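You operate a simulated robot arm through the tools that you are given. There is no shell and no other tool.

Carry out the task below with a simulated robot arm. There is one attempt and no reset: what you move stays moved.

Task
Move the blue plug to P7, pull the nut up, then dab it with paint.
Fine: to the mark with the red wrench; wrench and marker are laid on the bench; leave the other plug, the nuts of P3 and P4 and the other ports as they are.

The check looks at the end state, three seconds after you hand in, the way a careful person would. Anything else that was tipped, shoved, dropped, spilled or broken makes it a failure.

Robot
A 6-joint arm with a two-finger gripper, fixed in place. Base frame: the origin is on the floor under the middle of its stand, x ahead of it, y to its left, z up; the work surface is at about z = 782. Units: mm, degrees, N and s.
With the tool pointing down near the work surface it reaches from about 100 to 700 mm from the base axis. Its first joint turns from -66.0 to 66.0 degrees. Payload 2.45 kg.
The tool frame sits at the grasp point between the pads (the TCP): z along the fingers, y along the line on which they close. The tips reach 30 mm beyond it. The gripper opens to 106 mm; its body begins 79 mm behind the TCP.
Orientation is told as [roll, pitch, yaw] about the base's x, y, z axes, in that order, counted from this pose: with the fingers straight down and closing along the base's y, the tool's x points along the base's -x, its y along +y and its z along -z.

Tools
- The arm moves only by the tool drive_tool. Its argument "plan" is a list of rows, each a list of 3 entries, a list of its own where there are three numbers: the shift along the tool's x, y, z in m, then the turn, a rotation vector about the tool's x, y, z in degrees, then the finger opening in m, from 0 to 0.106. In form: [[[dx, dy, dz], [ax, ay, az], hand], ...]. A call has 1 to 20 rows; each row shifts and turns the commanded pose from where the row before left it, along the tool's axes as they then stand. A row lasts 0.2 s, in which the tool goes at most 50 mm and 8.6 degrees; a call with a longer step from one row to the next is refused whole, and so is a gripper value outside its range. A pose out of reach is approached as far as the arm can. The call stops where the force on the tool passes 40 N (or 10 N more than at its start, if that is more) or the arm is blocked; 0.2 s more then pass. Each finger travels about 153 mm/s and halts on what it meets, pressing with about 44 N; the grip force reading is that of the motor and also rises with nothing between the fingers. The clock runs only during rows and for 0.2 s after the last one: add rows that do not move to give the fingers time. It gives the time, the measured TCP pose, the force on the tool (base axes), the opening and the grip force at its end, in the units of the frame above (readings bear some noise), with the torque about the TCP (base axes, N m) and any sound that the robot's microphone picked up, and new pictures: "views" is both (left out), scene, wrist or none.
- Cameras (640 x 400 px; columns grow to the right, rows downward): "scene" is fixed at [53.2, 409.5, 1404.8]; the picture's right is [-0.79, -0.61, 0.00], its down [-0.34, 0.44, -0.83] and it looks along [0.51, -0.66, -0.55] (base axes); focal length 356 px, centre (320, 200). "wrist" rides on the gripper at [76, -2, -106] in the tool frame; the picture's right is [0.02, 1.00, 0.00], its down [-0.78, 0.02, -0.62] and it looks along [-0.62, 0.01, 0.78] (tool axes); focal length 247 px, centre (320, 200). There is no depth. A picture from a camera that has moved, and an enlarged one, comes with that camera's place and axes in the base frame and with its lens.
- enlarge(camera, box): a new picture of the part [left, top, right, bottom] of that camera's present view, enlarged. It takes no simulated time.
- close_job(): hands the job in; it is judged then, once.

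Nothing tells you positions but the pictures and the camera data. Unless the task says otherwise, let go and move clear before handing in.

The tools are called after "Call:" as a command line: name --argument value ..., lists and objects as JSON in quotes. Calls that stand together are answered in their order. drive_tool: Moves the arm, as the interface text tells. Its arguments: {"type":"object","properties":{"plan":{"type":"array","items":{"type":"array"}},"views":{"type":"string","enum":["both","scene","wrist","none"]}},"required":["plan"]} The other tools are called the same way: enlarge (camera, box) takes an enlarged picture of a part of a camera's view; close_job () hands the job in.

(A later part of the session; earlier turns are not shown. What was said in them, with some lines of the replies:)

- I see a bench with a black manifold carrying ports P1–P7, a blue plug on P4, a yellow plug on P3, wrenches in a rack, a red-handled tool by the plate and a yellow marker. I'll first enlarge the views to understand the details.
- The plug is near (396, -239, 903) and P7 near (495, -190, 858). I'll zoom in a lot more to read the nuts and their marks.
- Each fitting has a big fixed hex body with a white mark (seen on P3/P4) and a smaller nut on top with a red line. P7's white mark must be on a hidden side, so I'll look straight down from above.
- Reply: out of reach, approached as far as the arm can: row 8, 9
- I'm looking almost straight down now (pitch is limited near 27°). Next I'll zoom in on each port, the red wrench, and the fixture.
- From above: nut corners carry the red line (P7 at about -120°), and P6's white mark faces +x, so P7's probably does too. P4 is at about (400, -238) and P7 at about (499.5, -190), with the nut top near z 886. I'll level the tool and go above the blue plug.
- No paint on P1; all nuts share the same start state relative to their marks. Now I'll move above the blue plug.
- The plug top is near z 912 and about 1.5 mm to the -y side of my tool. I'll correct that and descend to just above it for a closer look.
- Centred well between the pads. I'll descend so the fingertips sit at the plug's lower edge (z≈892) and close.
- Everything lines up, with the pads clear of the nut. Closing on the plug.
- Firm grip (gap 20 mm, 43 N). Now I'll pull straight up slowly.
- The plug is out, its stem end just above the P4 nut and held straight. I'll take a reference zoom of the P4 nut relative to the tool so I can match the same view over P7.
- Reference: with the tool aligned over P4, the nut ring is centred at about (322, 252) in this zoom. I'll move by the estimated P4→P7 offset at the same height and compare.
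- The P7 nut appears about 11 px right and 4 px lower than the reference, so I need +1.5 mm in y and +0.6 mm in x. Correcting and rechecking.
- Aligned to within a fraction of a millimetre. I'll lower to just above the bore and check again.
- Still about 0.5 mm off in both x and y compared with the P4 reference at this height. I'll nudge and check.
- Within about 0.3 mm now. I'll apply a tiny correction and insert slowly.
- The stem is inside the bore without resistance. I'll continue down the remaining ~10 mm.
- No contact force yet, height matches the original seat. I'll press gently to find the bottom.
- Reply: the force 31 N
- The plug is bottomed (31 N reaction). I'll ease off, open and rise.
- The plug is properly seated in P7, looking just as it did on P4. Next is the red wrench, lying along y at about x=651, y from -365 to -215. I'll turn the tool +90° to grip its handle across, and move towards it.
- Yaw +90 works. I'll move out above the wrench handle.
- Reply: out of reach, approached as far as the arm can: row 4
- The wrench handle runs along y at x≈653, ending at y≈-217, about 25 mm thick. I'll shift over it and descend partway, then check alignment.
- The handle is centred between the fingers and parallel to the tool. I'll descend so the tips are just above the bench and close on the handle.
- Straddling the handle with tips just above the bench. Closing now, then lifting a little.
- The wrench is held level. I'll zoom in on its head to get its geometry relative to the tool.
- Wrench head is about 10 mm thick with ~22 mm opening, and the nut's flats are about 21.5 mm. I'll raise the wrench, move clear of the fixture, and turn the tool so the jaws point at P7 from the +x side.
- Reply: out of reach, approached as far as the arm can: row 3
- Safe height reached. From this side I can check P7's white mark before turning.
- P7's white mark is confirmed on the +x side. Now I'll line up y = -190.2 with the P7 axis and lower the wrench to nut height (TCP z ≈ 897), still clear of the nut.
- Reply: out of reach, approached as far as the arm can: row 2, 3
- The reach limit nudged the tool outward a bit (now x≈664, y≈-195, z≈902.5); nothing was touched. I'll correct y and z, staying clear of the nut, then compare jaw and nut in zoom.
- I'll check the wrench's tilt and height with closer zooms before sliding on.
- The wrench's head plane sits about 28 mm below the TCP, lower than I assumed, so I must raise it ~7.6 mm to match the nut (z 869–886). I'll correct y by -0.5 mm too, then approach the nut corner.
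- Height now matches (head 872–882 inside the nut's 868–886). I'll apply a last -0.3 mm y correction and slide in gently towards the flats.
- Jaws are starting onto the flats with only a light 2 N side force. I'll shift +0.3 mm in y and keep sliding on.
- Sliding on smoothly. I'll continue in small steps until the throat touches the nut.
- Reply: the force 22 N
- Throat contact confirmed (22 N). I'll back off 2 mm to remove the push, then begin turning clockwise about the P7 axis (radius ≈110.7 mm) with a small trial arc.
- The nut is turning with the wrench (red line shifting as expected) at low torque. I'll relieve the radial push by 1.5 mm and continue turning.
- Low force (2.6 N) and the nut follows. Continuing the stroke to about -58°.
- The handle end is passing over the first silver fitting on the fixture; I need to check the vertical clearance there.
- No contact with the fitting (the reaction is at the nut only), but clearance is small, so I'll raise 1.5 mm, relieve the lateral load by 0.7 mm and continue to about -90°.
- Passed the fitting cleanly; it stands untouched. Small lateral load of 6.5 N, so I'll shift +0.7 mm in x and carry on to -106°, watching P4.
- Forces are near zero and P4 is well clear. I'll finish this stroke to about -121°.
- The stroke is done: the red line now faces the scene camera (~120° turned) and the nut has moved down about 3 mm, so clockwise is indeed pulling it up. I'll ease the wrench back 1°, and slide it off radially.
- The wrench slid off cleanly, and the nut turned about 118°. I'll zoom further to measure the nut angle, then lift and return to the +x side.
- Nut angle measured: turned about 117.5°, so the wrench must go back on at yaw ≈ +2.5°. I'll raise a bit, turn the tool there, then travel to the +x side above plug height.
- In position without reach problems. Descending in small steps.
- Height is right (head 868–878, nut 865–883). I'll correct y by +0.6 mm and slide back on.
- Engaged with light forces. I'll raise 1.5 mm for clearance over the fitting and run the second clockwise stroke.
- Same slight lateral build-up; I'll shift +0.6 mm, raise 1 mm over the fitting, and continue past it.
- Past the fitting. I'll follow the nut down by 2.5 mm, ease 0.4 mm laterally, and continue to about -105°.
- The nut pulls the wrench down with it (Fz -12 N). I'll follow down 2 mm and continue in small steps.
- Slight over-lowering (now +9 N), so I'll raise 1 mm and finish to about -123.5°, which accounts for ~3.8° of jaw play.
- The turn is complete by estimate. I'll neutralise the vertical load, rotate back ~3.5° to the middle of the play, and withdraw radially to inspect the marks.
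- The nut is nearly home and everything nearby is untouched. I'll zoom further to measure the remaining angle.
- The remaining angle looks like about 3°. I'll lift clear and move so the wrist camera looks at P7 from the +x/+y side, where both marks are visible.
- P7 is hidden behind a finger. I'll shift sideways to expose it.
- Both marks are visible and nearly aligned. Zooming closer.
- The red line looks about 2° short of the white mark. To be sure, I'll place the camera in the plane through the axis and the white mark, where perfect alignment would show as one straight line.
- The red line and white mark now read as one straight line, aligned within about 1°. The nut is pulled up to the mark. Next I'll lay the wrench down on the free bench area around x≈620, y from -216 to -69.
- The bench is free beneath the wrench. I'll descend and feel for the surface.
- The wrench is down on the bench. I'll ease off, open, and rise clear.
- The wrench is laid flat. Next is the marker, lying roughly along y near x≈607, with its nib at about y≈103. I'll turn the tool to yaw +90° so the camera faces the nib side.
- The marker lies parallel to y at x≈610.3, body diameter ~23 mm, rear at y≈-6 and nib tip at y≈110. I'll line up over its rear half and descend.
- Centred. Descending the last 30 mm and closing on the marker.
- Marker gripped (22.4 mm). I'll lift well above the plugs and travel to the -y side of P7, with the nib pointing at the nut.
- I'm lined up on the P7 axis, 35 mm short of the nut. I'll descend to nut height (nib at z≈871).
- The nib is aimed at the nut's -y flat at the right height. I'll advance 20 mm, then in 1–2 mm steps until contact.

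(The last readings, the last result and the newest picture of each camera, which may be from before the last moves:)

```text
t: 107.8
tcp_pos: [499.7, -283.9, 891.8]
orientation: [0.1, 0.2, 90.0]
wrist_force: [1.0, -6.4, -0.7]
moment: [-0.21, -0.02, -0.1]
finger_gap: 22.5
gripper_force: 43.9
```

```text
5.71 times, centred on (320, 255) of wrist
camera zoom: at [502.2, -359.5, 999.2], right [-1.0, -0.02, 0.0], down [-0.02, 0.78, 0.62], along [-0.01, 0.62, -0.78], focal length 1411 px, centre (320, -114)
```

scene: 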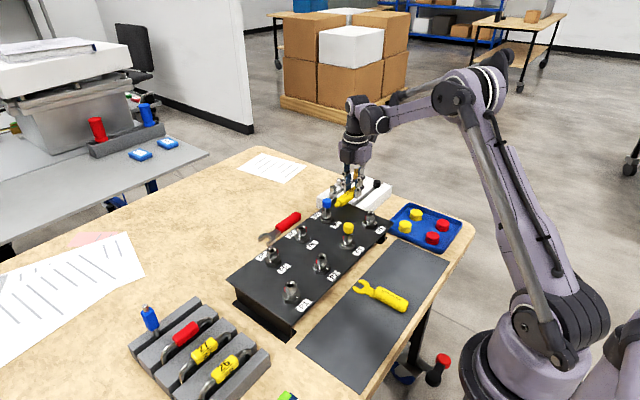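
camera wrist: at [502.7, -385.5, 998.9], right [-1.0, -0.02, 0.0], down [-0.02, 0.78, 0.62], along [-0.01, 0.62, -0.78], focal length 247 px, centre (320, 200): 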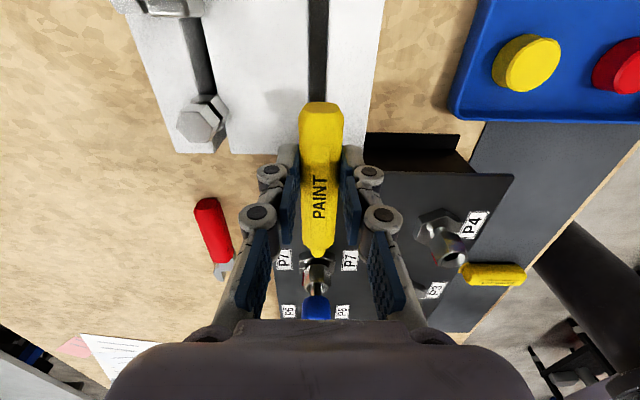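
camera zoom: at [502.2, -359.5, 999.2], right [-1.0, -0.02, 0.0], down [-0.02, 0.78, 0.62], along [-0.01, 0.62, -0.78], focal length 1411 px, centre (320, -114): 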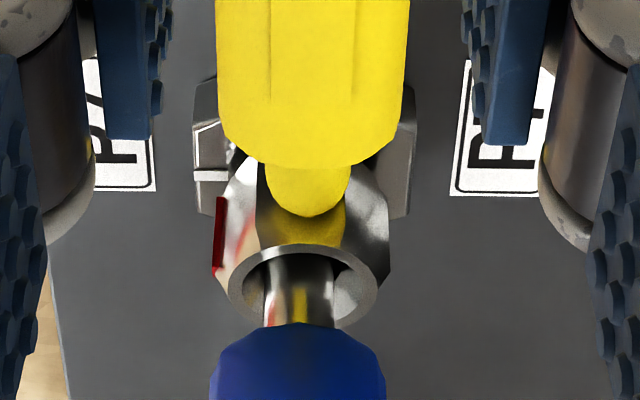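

Nib contact with the nut confirmed (6.4 N). I'll dwell about a second, then draw straight back and look for the paint.

Call:
drive_tool --plan '[[[0, 0, 0], [0, 0, 0], 0.01], [[0, 0, 0], [0, 0, 0], 0.01], [[0, 0, 0], [0, 0, 0], 0.01], [[0, 0, 0], [0, 0, 0], 0.01], [[0, 0, 0], [0, 0, 0], 0.01]]' --views "none"

Call:
drive_tool --plan '[[[0.004, 0, 0], [0, 0, 0], 0.01], [[0.01, 0, 0], [0, 0, 0], 0.01], [[0.015, 0, 0], [0, 0, 0], 0.01], [[0, 0, 0], [0, 0, 0], 0.01]]' --views "none"

Call:
enlarge --camera "wrist" --box '[290, 220, 350, 290]'

Call:
enlarge --camera "scene" --box '[315, 190, 350, 220]'

```text
t: 109.0
tcp_pos: [500.2, -284.7, 890.8]
orientation: [0.0, 0.1, 90.1]
wrist_force: [-0.2, -12.7, -1.1]
moment: [-0.32, -0.01, -0.06]
finger_gap: 23.0
gripper_force: 43.6
```

```text
t: 110.0
tcp_pos: [500.2, -312.1, 892.2]
orientation: [0.0, 0.0, 90.1]
wrist_force: [0.2, 0.5, -0.4]
moment: [-0.01, 0.0, -0.01]
finger_gap: 22.4
gripper_force: 44.5
```

```text
5.71 times, centred on (320, 255) of wrist
camera zoom: at [502.7, -387.7, 999.1], right [-1.0, -0.02, 0.0], down [-0.02, 0.78, 0.62], along [-0.01, 0.62, -0.78], focal length 1411 px, centre (320, -114)
```

zoom: 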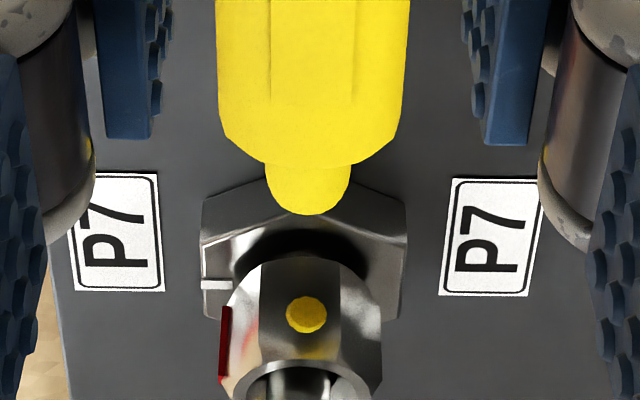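

```text
13.33 times, centred on (332, 205) of scene
camera zoom: at [53.2, 409.5, 1404.8], right [-0.79, -0.61, 0.0], down [-0.34, 0.44, -0.83], along [0.51, -0.66, -0.55], focal length 4751 px, centre (153, 133)
```

zoom: 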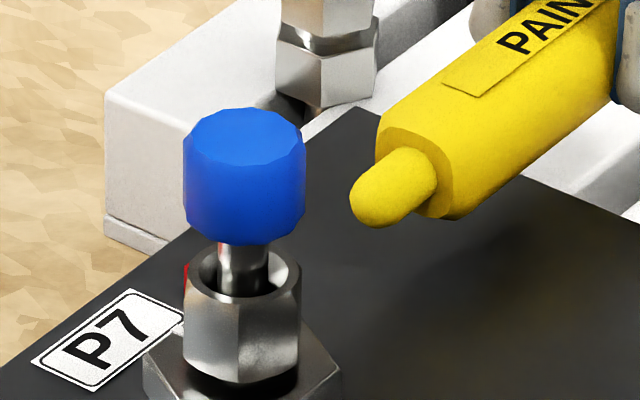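

A yellow paint dab is clearly on the P7 nut. Now I'll lift, carry the marker back to its place on the bench and lay it down.

Call:
drive_tool --plan '[[[0, 0, -0.03], [0, 0, 0], 0.01], [[0, 0, -0.03], [0, 0, 0], 0.01], [[0, 0, -0.028], [0, 0, 0], 0.01], [[-0.0421, -0.0137, 0], [0, 0, 0], 0.01], [[-0.0421, -0.0137, 0], [0, 0, 0], 0.01], [[-0.0421, -0.0137, 0], [0, 0, 0], 0.01], [[-0.0421, -0.0137, 0], [0, 0, 0], 0.01], [[-0.0421, -0.0137, 0], [0, 0, 0], 0.01], [[-0.0421, -0.0137, 0], [0, 0, 0], 0.01], [[-0.0421, -0.0137, 0], [0, 0, 0], 0.01], [[-0.0441, -0.0137, 0], [0, 0, 0], 0.01], [[0, 0, 0.04], [0, 0, 0], 0.01], [[0, 0, 0.04], [0, 0, 0], 0.01], [[0, 0, 0], [0, 0, 0], 0.01]]'

Call:
enlarge --camera "scene" --box '[180, 200, 320, 300]'

```text
t: 113.0
tcp_pos: [607.3, 27.5, 898.1]
orientation: [0.0, -0.1, 90.1]
wrist_force: [-0.4, 0.6, -0.8]
moment: [0.01, 0.01, -0.01]
finger_gap: 22.6
gripper_force: 43.3
camera wrist: at [610.5, -47.9, 1005.4], right [-1.0, -0.02, 0.0], down [-0.02, 0.78, 0.62], along [-0.01, 0.62, -0.78], focal length 247 px, centre (320, 200)
```

scene: 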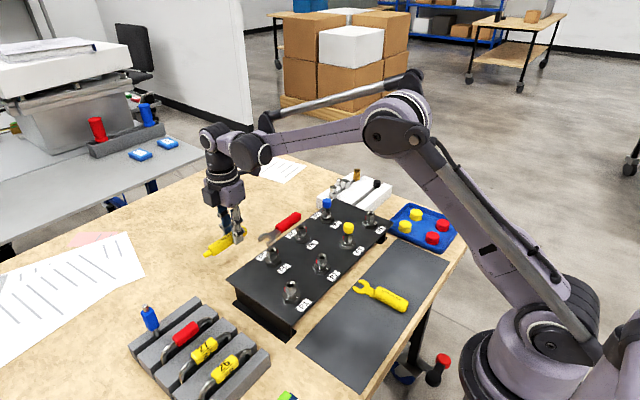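
wrist: 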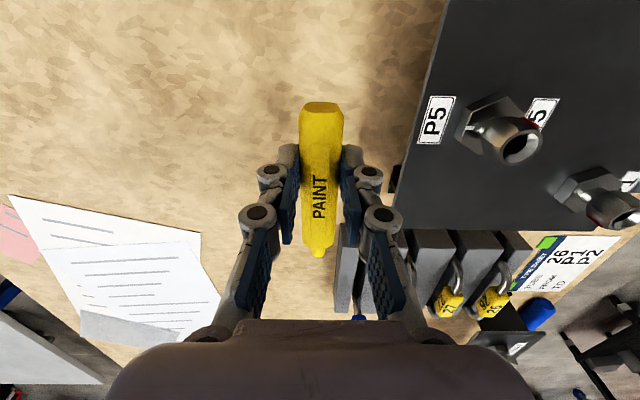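

```text
4.00 times, centred on (250, 250) of scene
camera zoom: at [53.2, 409.5, 1404.8], right [-0.79, -0.61, 0.0], down [-0.34, 0.44, -0.83], along [0.51, -0.66, -0.55], focal length 1425 px, centre (600, 0)
```

zoom: 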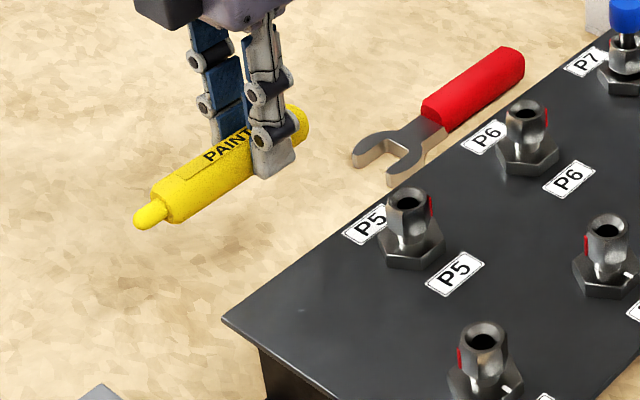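

Call:
drive_tool --plan '[[[0, -0.002, 0.04], [0, 0, 0], 0.01], [[0, 0, 0.03], [0, 0, 0], 0.01], [[0, 0, 0.009], [0, 0, 0], 0.01], [[0, 0, 0], [0, 0, 0], 0.01]]' --views "none"

Call:
drive_tool --plan '[[[0, 0, 0.0015], [0, 0, 0], 0.01], [[0, 0, 0], [0, 0, 0], 0.01]]' --views "none"

Call:
drive_tool --plan '[[[0, 0, 0.001], [0, 0, 0], 0.01], [[0, 0, 0], [0, 0, 0], 0.01]]' --views "none"

```text
t: 114.0
tcp_pos: [611.7, 27.5, 820.5]
orientation: [0.0, 0.0, 90.1]
wrist_force: [0.4, -0.9, -0.5]
moment: [-0.02, -0.06, 0.01]
finger_gap: 22.7
gripper_force: 44.3
```

```text
t: 114.6
tcp_pos: [611.0, 27.6, 818.2]
orientation: [0.0, -0.1, 90.1]
wrist_force: [0.1, 0.0, -1.1]
moment: [-0.01, 0.02, -0.02]
finger_gap: 22.7
gripper_force: 44.0
```

```text
t: 115.2
tcp_pos: [611.7, 27.8, 817.5]
orientation: [0.0, -0.1, 90.2]
wrist_force: [-0.1, 0.2, -0.6]
moment: [-0.03, -0.03, 0.02]
finger_gap: 22.5
gripper_force: 43.8
```

Call:
drive_tool --plan '[[[0, 0, 0.001], [0, 0, 0], 0.01], [[0, 0, 0], [0, 0, 0], 0.01]]' --views "none"

Call:
drive_tool --plan '[[[0, 0, 0.001], [0, 0, 0], 0.01], [[0, 0, 0], [0, 0, 0], 0.01]]' --views "none"

Call:
drive_tool --plan '[[[0, 0, 0.0007], [0, 0, 0], 0.01], [[0, 0, 0], [0, 0, 0], 0.01]]' --views "none"

Call:
enlarge --camera "scene" --box '[195, 220, 285, 295]'

```text
t: 115.8
tcp_pos: [611.5, 27.4, 817.2]
orientation: [-0.1, 0.0, 90.0]
wrist_force: [-0.4, -1.0, -0.7]
moment: [-0.04, 0.0, -0.01]
finger_gap: 22.4
gripper_force: 44.4
```

```text
t: 116.4
tcp_pos: [610.4, 26.6, 817.6]
orientation: [0.1, 0.0, 90.1]
wrist_force: [0.2, -0.7, 0.2]
moment: [0.01, 0.02, -0.01]
finger_gap: 22.4
gripper_force: 43.9
```

```text
t: 117.0
tcp_pos: [611.2, 27.5, 815.4]
orientation: [0.1, 0.0, 90.1]
wrist_force: [1.0, 1.0, 0.1]
moment: [0.0, 0.0, 0.0]
finger_gap: 22.6
gripper_force: 44.2
```

```text
5.33 times, centred on (240, 258) of scene
camera zoom: at [53.2, 409.5, 1404.8], right [-0.79, -0.61, 0.0], down [-0.34, 0.44, -0.83], along [0.51, -0.66, -0.55], focal length 1900 px, centre (747, -107)
```

zoom: 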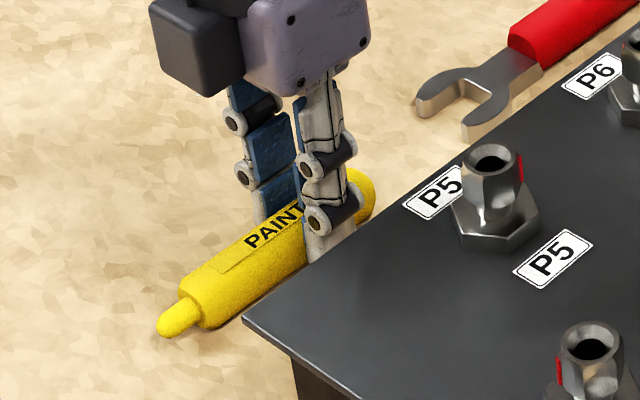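

Call:
drive_tool --plan '[[[0, 0, 0.0008], [0, 0, 0], 0.01], [[0, 0, 0], [0, 0, 0], 0.01]]' --views "none"

Call:
drive_tool --plan '[[[0, 0, 0.0008], [0, 0, 0], 0.01], [[0, 0, 0], [0, 0, 0], 0.01]]' --views "none"

```text
t: 117.6
tcp_pos: [611.2, 28.0, 814.0]
orientation: [0.0, 0.1, 90.1]
wrist_force: [2.2, -1.4, 15.8]
moment: [0.23, -0.02, -0.01]
finger_gap: 22.5
gripper_force: 43.5
```

```text
t: 118.2
tcp_pos: [610.8, 27.0, 814.4]
orientation: [0.0, 0.1, 90.1]
wrist_force: [5.0, -1.7, 37.8]
moment: [0.13, -0.16, -0.02]
finger_gap: 22.4
gripper_force: 43.2
```

The marker is firmly on the bench (37 N). I'll back off 1.5 mm, open gently and rise.

Call:
drive_tool --plan '[[[0, 0, -0.0015], [0, 0, 0], 0.01], [[0, 0, 0], [0, 0, 0], 0.01], [[0, 0, 0], [0, 0, 0], 0.026], [[0, 0, 0], [0, 0, 0], 0.035], [[0, 0, 0], [0, 0, 0], 0.046], [[0, 0, 0], [0, 0, 0], 0.05]]' --views "wrist"

Call:
drive_tool --plan '[[[0, 0, -0.02], [0, 0, 0], 0.05], [[0, 0, -0.04], [0, 0, 0], 0.05], [[0, 0, -0.04], [0, 0, 0], 0.05], [[0, 0, -0.04], [0, 0, 0], 0.05], [[0, 0, -0.02], [0, 0, 0], 0.05], [[0, 0, 0], [0, 0, 0], 0.05]]'

Call:
enlarge --camera "scene" --box '[180, 200, 320, 300]'

```text
t: 119.6
tcp_pos: [610.9, 26.8, 814.6]
orientation: [0.0, 0.0, 90.0]
wrist_force: [-0.9, 1.0, -0.5]
moment: [-0.01, 0.0, -0.02]
finger_gap: 50.2
gripper_force: 0.1
camera wrist: at [613.3, -48.7, 921.8], right [-1.0, -0.02, 0.0], down [-0.02, 0.78, 0.62], along [-0.01, 0.62, -0.78], focal length 247 px, centre (320, 200)
```

wrist: 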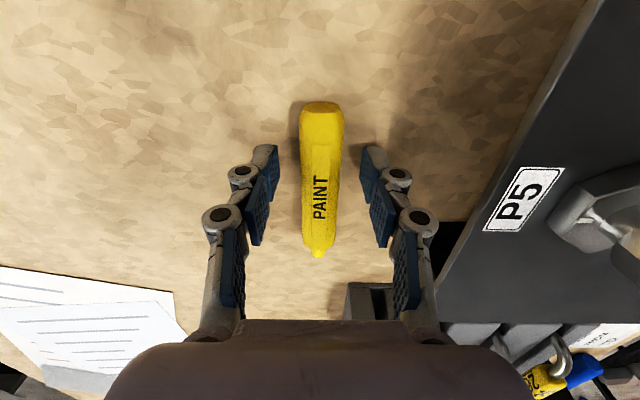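

```text
t: 121.0
tcp_pos: [611.9, 26.6, 976.7]
orientation: [0.0, 0.1, 90.1]
wrist_force: [0.4, -0.5, -0.1]
moment: [-0.01, 0.01, -0.04]
finger_gap: 49.6
gripper_force: 0.0
camera wrist: at [613.9, -48.1, 1083.2], right [-1.0, -0.02, 0.0], down [-0.02, 0.78, 0.62], along [-0.01, 0.62, -0.78], focal length 247 px, centre (320, 200)
```

scene: 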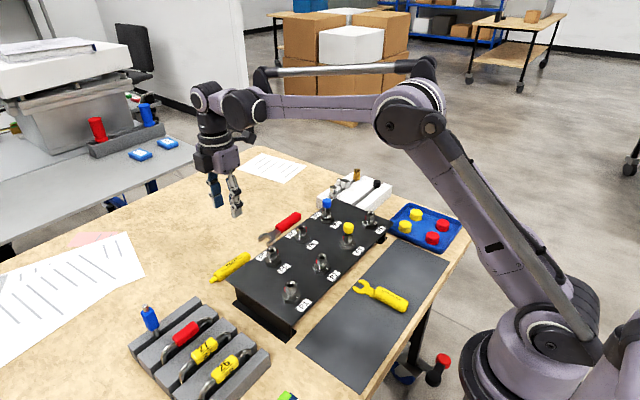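
wrist: 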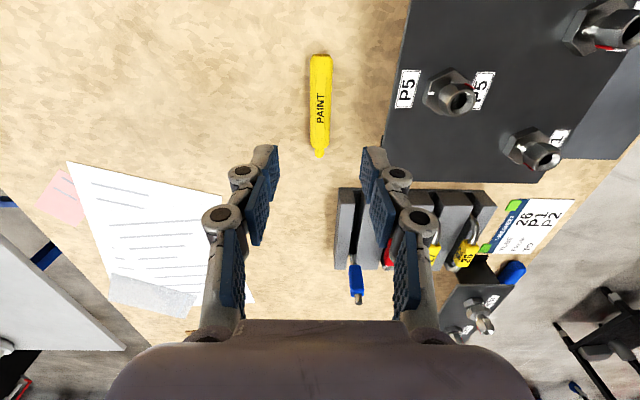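

```text
4.00 times, centred on (250, 250) of scene
camera zoom: at [53.2, 409.5, 1404.8], right [-0.79, -0.61, 0.0], down [-0.34, 0.44, -0.83], along [0.51, -0.66, -0.55], focal length 1425 px, centre (600, 0)
```

zoom: 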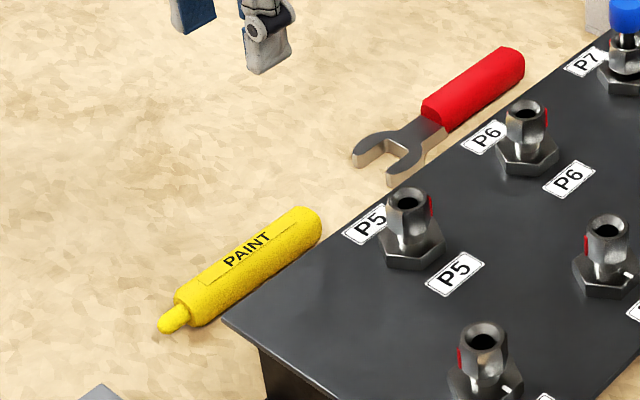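

Both tools are laid on the bench. For a final inspection I'll move so the wrist camera sees P7's marks from the +x side.

Call:
drive_tool --plan '[[[0.044, 0.003, 0], [0, 0, 0], 0.05], [[0.044, 0.003, 0], [0, 0, 0], 0.05], [[0.044, 0.003, 0], [0, 0, 0], 0.05], [[0.044, 0.003, 0], [0, 0, 0], 0.05], [[0.03, 0, 0], [0, 0, 0], 0.05], [[0, 0, 0], [0, 0, 0], 0.05]]'

```text
t: 122.4
tcp_pos: [598.1, -179.4, 975.6]
orientation: [0.0, 0.0, 90.2]
wrist_force: [0.0, -0.5, -0.5]
moment: [0.0, -0.01, 0.03]
finger_gap: 49.8
gripper_force: 0.1
camera wrist: at [602.2, -255.7, 1082.8], right [-1.0, -0.02, 0.0], down [-0.02, 0.78, 0.62], along [-0.01, 0.62, -0.78], focal length 247 px, centre (320, 200)
```

scene: 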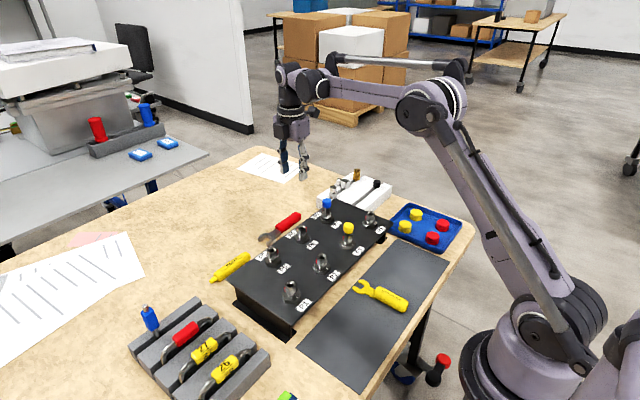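
wrist: 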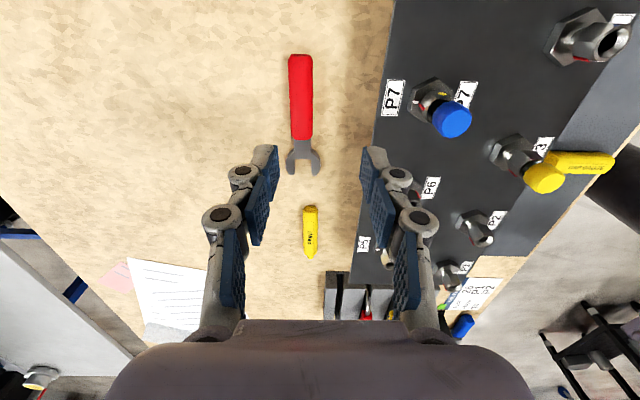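

Call:
enlarge --camera "wrist" --box '[405, 70, 465, 120]'

Call:
enlarge --camera "wrist" --box '[420, 80, 445, 105]'

Call:
enlarge --camera "scene" --box '[290, 165, 400, 255]'

Call:
enlarge --camera "wrist" --box '[470, 0, 640, 200]'

```text
8.00 times, centred on (435, 95) of wrist
camera zoom: at [602.2, -255.7, 1082.8], right [-1.0, -0.02, 0.0], down [-0.02, 0.78, 0.62], along [-0.01, 0.62, -0.78], focal length 1976 px, centre (-600, 1040)
```

zoom: 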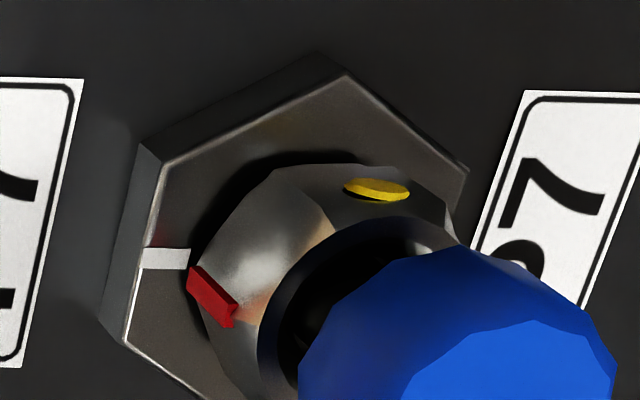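

```text
16.00 times, centred on (432, 92) of wrist
camera zoom: at [602.2, -255.7, 1082.8], right [-1.0, -0.02, 0.0], down [-0.02, 0.78, 0.62], along [-0.01, 0.62, -0.78], focal length 3952 px, centre (-1480, 1920)
```

zoom: 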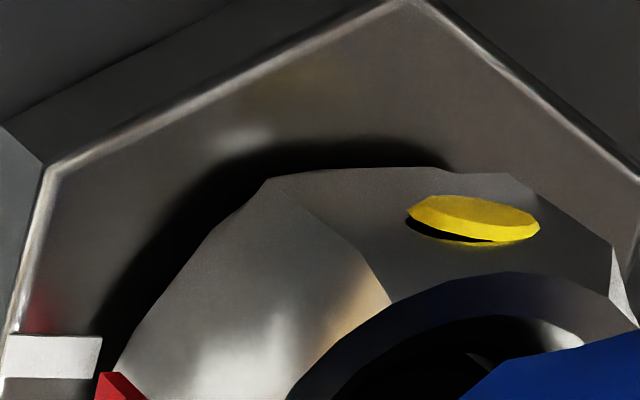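

```text
4.44 times, centred on (345, 210) of scene
camera zoom: at [53.2, 409.5, 1404.8], right [-0.79, -0.61, 0.0], down [-0.34, 0.44, -0.83], along [0.51, -0.66, -0.55], focal length 1584 px, centre (209, 156)
```

zoom: 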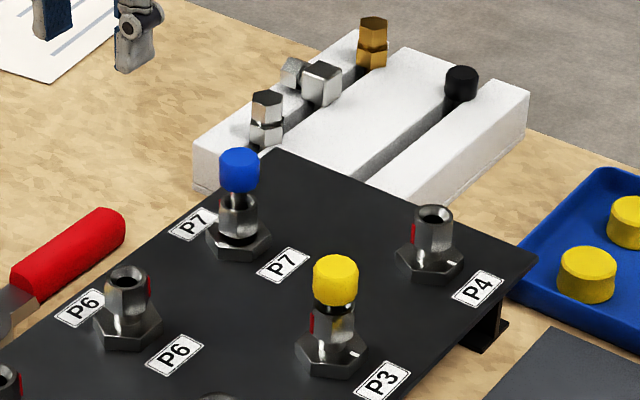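

```text
2.00 times, centred on (555, 100) of wrist
camera zoom: at [602.2, -255.7, 1082.8], right [-1.0, -0.02, 0.0], down [-0.02, 0.78, 0.62], along [-0.01, 0.62, -0.78], focal length 494 px, centre (-150, 400)
```

zoom: 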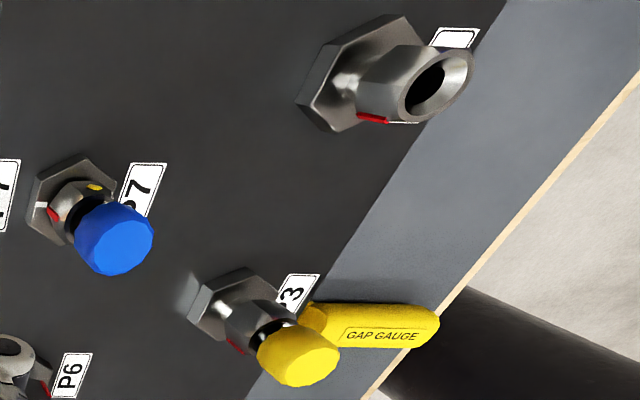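

Paint dab visible, P3/P4, yellow plug and fixture parts unchanged. The alignment looks good but I want a precise reading, so I'll try yaw 180° to look straight at the white mark from +x.

Call:
drive_tool --plan '[[[0, 0, 0], [0, 0, -8.5], 0.05], [[0, 0, 0], [0, 0, -8.5], 0.05], [[0, 0, 0], [0, 0, -8.5], 0.05], [[0, 0, 0], [0, 0, -8.5], 0.05], [[0, 0, 0], [0, 0, -8.5], 0.05], [[0, 0, 0], [0, 0, -8.5], 0.05], [[0, 0, 0], [0, 0, -8.5], 0.05], [[0, 0, 0], [0, 0, -8.5], 0.05], [[0, 0, 0], [0, 0, -8.5], 0.05], [[0, 0, 0], [0, 0, -8.5], 0.05], [[0, 0, 0], [0, 0, -4.8], 0.05], [[0, 0, 0], [0, 0, 0], 0.05]]'

```text
t: 125.0
tcp_pos: [602.6, -165.0, 976.1]
orientation: [0.3, 0.0, 157.3]
wrist_force: [0.4, 0.7, -0.6]
moment: [0.0, 0.02, 0.0]
finger_gap: 50.1
gripper_force: 0.1
out of reach, approached as far as the arm can: row 8, 9, 10, 11
camera wrist: at [675.2, -191.6, 1082.2], right [-0.37, -0.93, 0.01], down [-0.73, 0.29, 0.62], along [-0.58, 0.22, -0.78], focal length 247 px, centre (320, 200)
```

scene: 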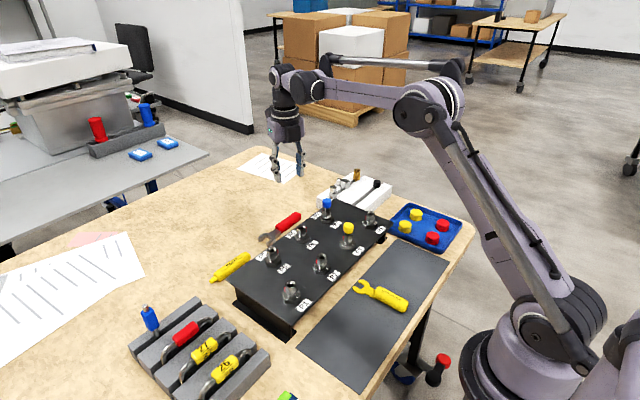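
wrist: 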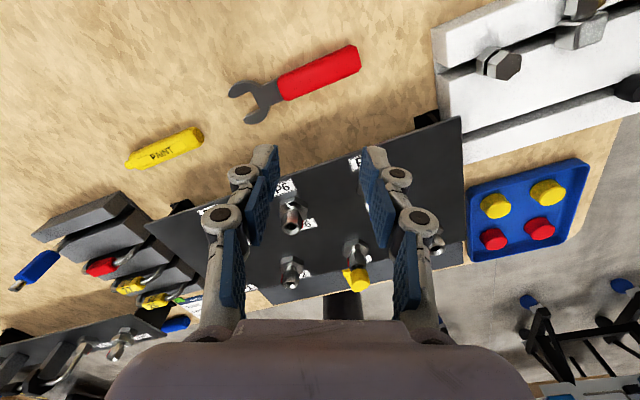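

The joint limit stops at yaw 157°, which is fine. I'll shift so P7 is clear of the fingers while keeping the camera in the plane of the white mark.

Call:
drive_tool --plan '[[[-0.0395, 0.0156, 0], [0, 0, 0], 0.05], [[-0.0395, 0.0156, 0], [0, 0, 0], 0.05], [[0, 0, 0], [0, 0, 0], 0.05]]' --views "wrist"

Call:
enlarge --camera "wrist" --box '[330, 90, 390, 150]'

```text
t: 125.8
tcp_pos: [522.1, -147.9, 974.6]
orientation: [0.4, 0.2, 156.8]
wrist_force: [0.3, -0.2, 0.1]
moment: [0.02, -0.03, -0.02]
finger_gap: 50.1
gripper_force: 0.0
out of reach, approached as far as the arm can: row 1, 2
camera wrist: at [594.0, -175.3, 1081.9], right [-0.37, -0.93, 0.01], down [-0.73, 0.3, 0.62], along [-0.58, 0.23, -0.78], focal length 247 px, centre (320, 200)
```

wrist: 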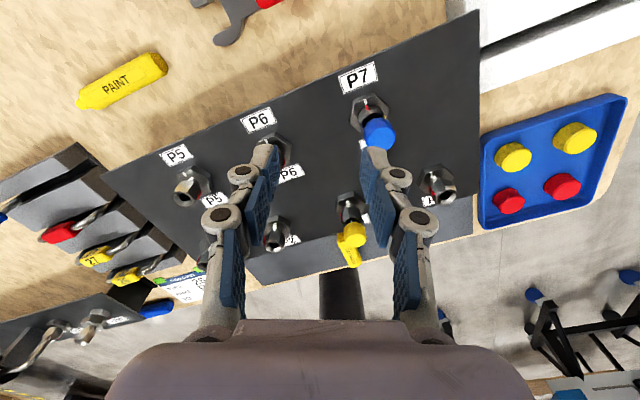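

```text
6.67 times, centred on (360, 120) of wrist
camera zoom: at [594.0, -175.3, 1081.9], right [-0.37, -0.93, 0.01], down [-0.73, 0.3, 0.62], along [-0.58, 0.23, -0.78], focal length 1646 px, centre (53, 733)
```

zoom: 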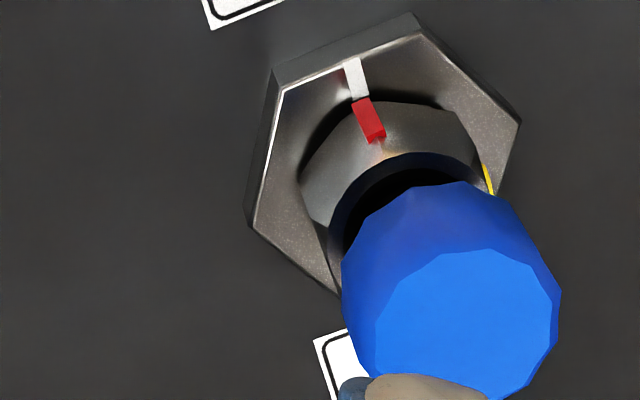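

Call:
enlarge --camera "wrist" --box '[348, 98, 372, 118]'

```text
16.00 times, centred on (360, 108) of wrist
camera zoom: at [594.0, -175.3, 1081.9], right [-0.37, -0.93, 0.01], down [-0.73, 0.3, 0.62], along [-0.58, 0.23, -0.78], focal length 3952 px, centre (-320, 1672)
```

zoom: 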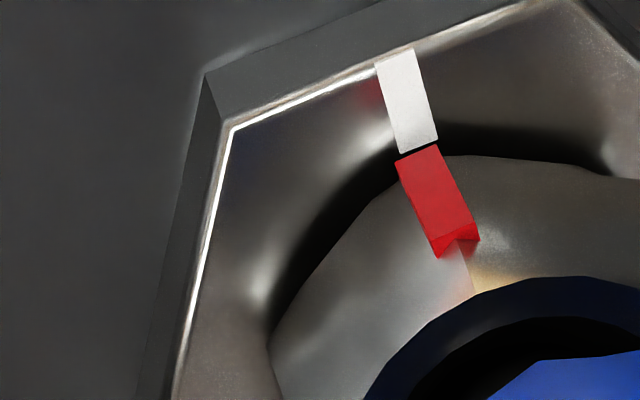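

All views agree the red line is within about 2–3° of the white mark's centre (under 0.6 mm, on 3 mm wide marks), so the nut is at its mark and painted. I'll now withdraw the arm to a clear pose.

Call:
drive_tool --plan '[[[0, 0, -0.03], [0, 0, 0], 0.06], [[0, 0, -0.03], [0, 0, 8], 0.06], [[0, 0, -0.02], [0, 0, 8], 0.06], [[0, 0, 0], [0, 0, 8], 0.06], [[0, 0, 0], [0, 0, 8], 0.06], [[0, 0, 0], [0, 0, 8], 0.06], [[0, 0, 0], [0, 0, 8], 0.06], [[0, 0, 0], [0, 0, 8], 0.06], [[0, 0, 0], [0, 0, 8], 0.06], [[0, 0, 0], [0, 0, 8], 0.06], [[0, 0, 0], [0, 0, 8], 0.06], [[0, 0, 0], [0, 0, 8], 0.06], [[0, 0, 0], [0, 0, 8], 0.06], [[0, 0, 0], [0, 0, 8], 0.06], [[0, 0, 0], [0, 0, 8], 0.06], [[0, 0, 0], [0, 0, 8], 0.06], [[0, 0, 0], [0, 0, 8], 0.06], [[0, 0, 0], [0, 0, 8], 0.06], [[0, 0, 0], [0, 0, 8], 0.06], [[0, 0, 0], [0, 0, 5], 0.06]]' --views "none"

```text
t: 130.0
tcp_pos: [522.6, -148.4, 1054.7]
orientation: [-0.2, 0.1, 8.2]
wrist_force: [0.4, 0.3, -0.1]
moment: [0.01, 0.01, -0.03]
finger_gap: 59.7
gripper_force: 0.0
```

The arm is at safe height. I'll retreat towards the base and take a final look at everything.

Call:
drive_tool --plan '[[[0.04, 0, 0], [0, 0, 2], 0.06], [[0.04, 0, 0], [0, 0, 2], 0.06], [[0.04, 0, 0], [0, 0, 2], 0.06], [[0.04, 0, 0], [0, 0, 2], 0.06], [[0.04, 0, 0], [0, 0, 0], 0.06], [[0, 0, 0], [0, 0, 0], 0.06], [[0, 0, 0], [0, 0, 0], 0.06]]'

Call:
enlarge --camera "scene" --box '[190, 160, 410, 310]'

Call:
enlarge --camera "scene" --box '[330, 190, 400, 250]'

Call:
enlarge --camera "wrist" --box '[200, 90, 520, 260]'

```text
t: 131.6
tcp_pos: [324.4, -164.4, 1055.4]
orientation: [-0.3, 0.1, 0.3]
wrist_force: [-0.5, -0.1, -0.1]
moment: [-0.01, 0.01, 0.0]
finger_gap: 60.1
gripper_force: 0.1
camera wrist: at [248.6, -165.1, 1163.1], right [-0.03, 1.0, -0.01], down [0.78, 0.02, 0.62], along [0.62, 0.01, -0.78], focal length 247 px, centre (320, 200)
```

scene: 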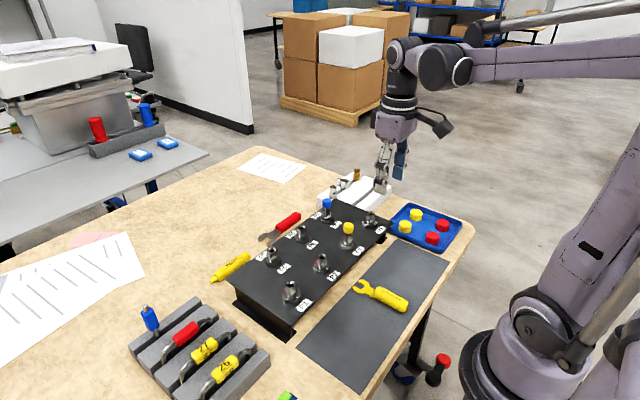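
wrist: 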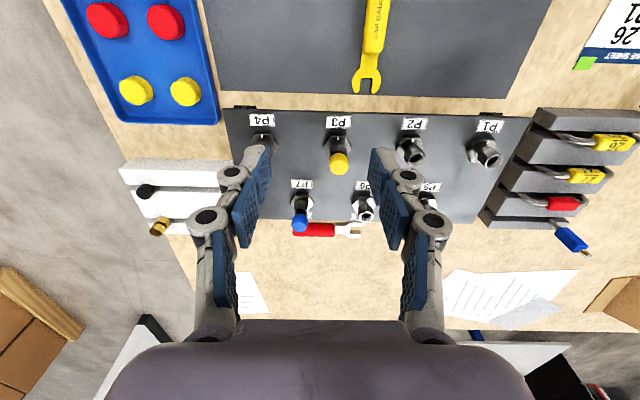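

```text
2.67 times, centred on (300, 235) of scene
camera zoom: at [53.2, 409.5, 1404.8], right [-0.79, -0.61, 0.0], down [-0.34, 0.44, -0.83], along [0.51, -0.66, -0.55], focal length 950 px, centre (373, 107)
```

zoom: 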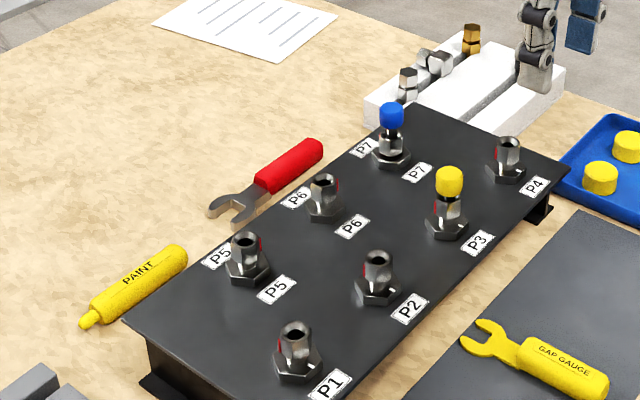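

```text
6.67 times, centred on (365, 220) of scene
camera zoom: at [53.2, 409.5, 1404.8], right [-0.79, -0.61, 0.0], down [-0.34, 0.44, -0.83], along [0.51, -0.66, -0.55], focal length 2376 px, centre (20, 67)
```

zoom: 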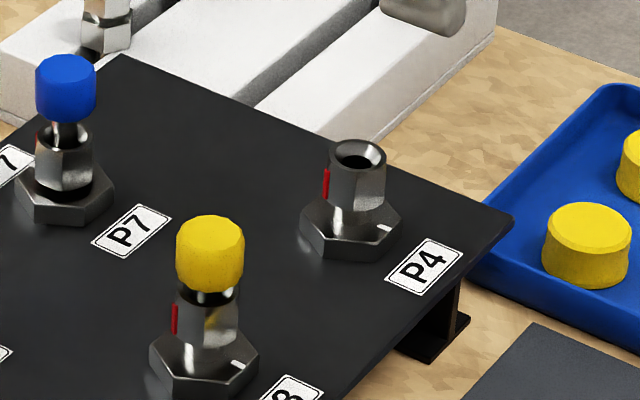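

```text
2.00 times, centred on (360, 175) of wrist
camera zoom: at [248.6, -165.1, 1163.1], right [-0.03, 1.0, -0.01], down [0.78, 0.02, 0.62], along [0.62, 0.01, -0.78], focal length 494 px, centre (240, 250)
```

zoom: 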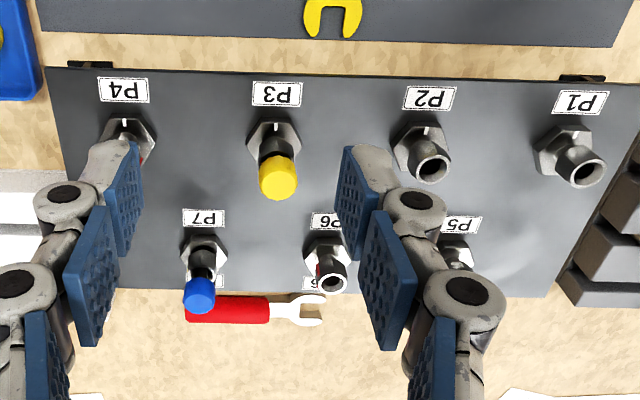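

Everything is as it should be: the blue plug is seated in P7, and its nut is pulled up to the mark and dabbed with paint. The wrench and marker lie on the bench, P3, P4 and the other ports are unchanged, and the arm is clear. I'm handing in.

Call:
close_job

```text
The job is handed in.
```

The job is handed in: the blue plug is in P7, its nut is pulled up to the mark with the red wrench, and the nut has a dab of yellow paint.

- **Plug:** it came straight out of P4 and went into P7 until it bottomed, at the same height it had in P4.
- **Nut:** I turned it clockwise about 240° in two strokes. Its red line ends roughly 2–3° short of the white mark's centre, which is under 0.6 mm on marks about 3 mm wide. I left it there rather than turn the nut again after painting.
- **Paint:** the dab is on the flat of the nut facing the fixture (the -y side).
- **Tools:** the red wrench is laid on the bench behind P6 and P7. The marker is back about where it was, and the gripper is open and clear.
- **Left alone:** in the last pictures P3 with the yellow plug, the P4 nut, the other ports and the fixture fittings look as they did at the start.
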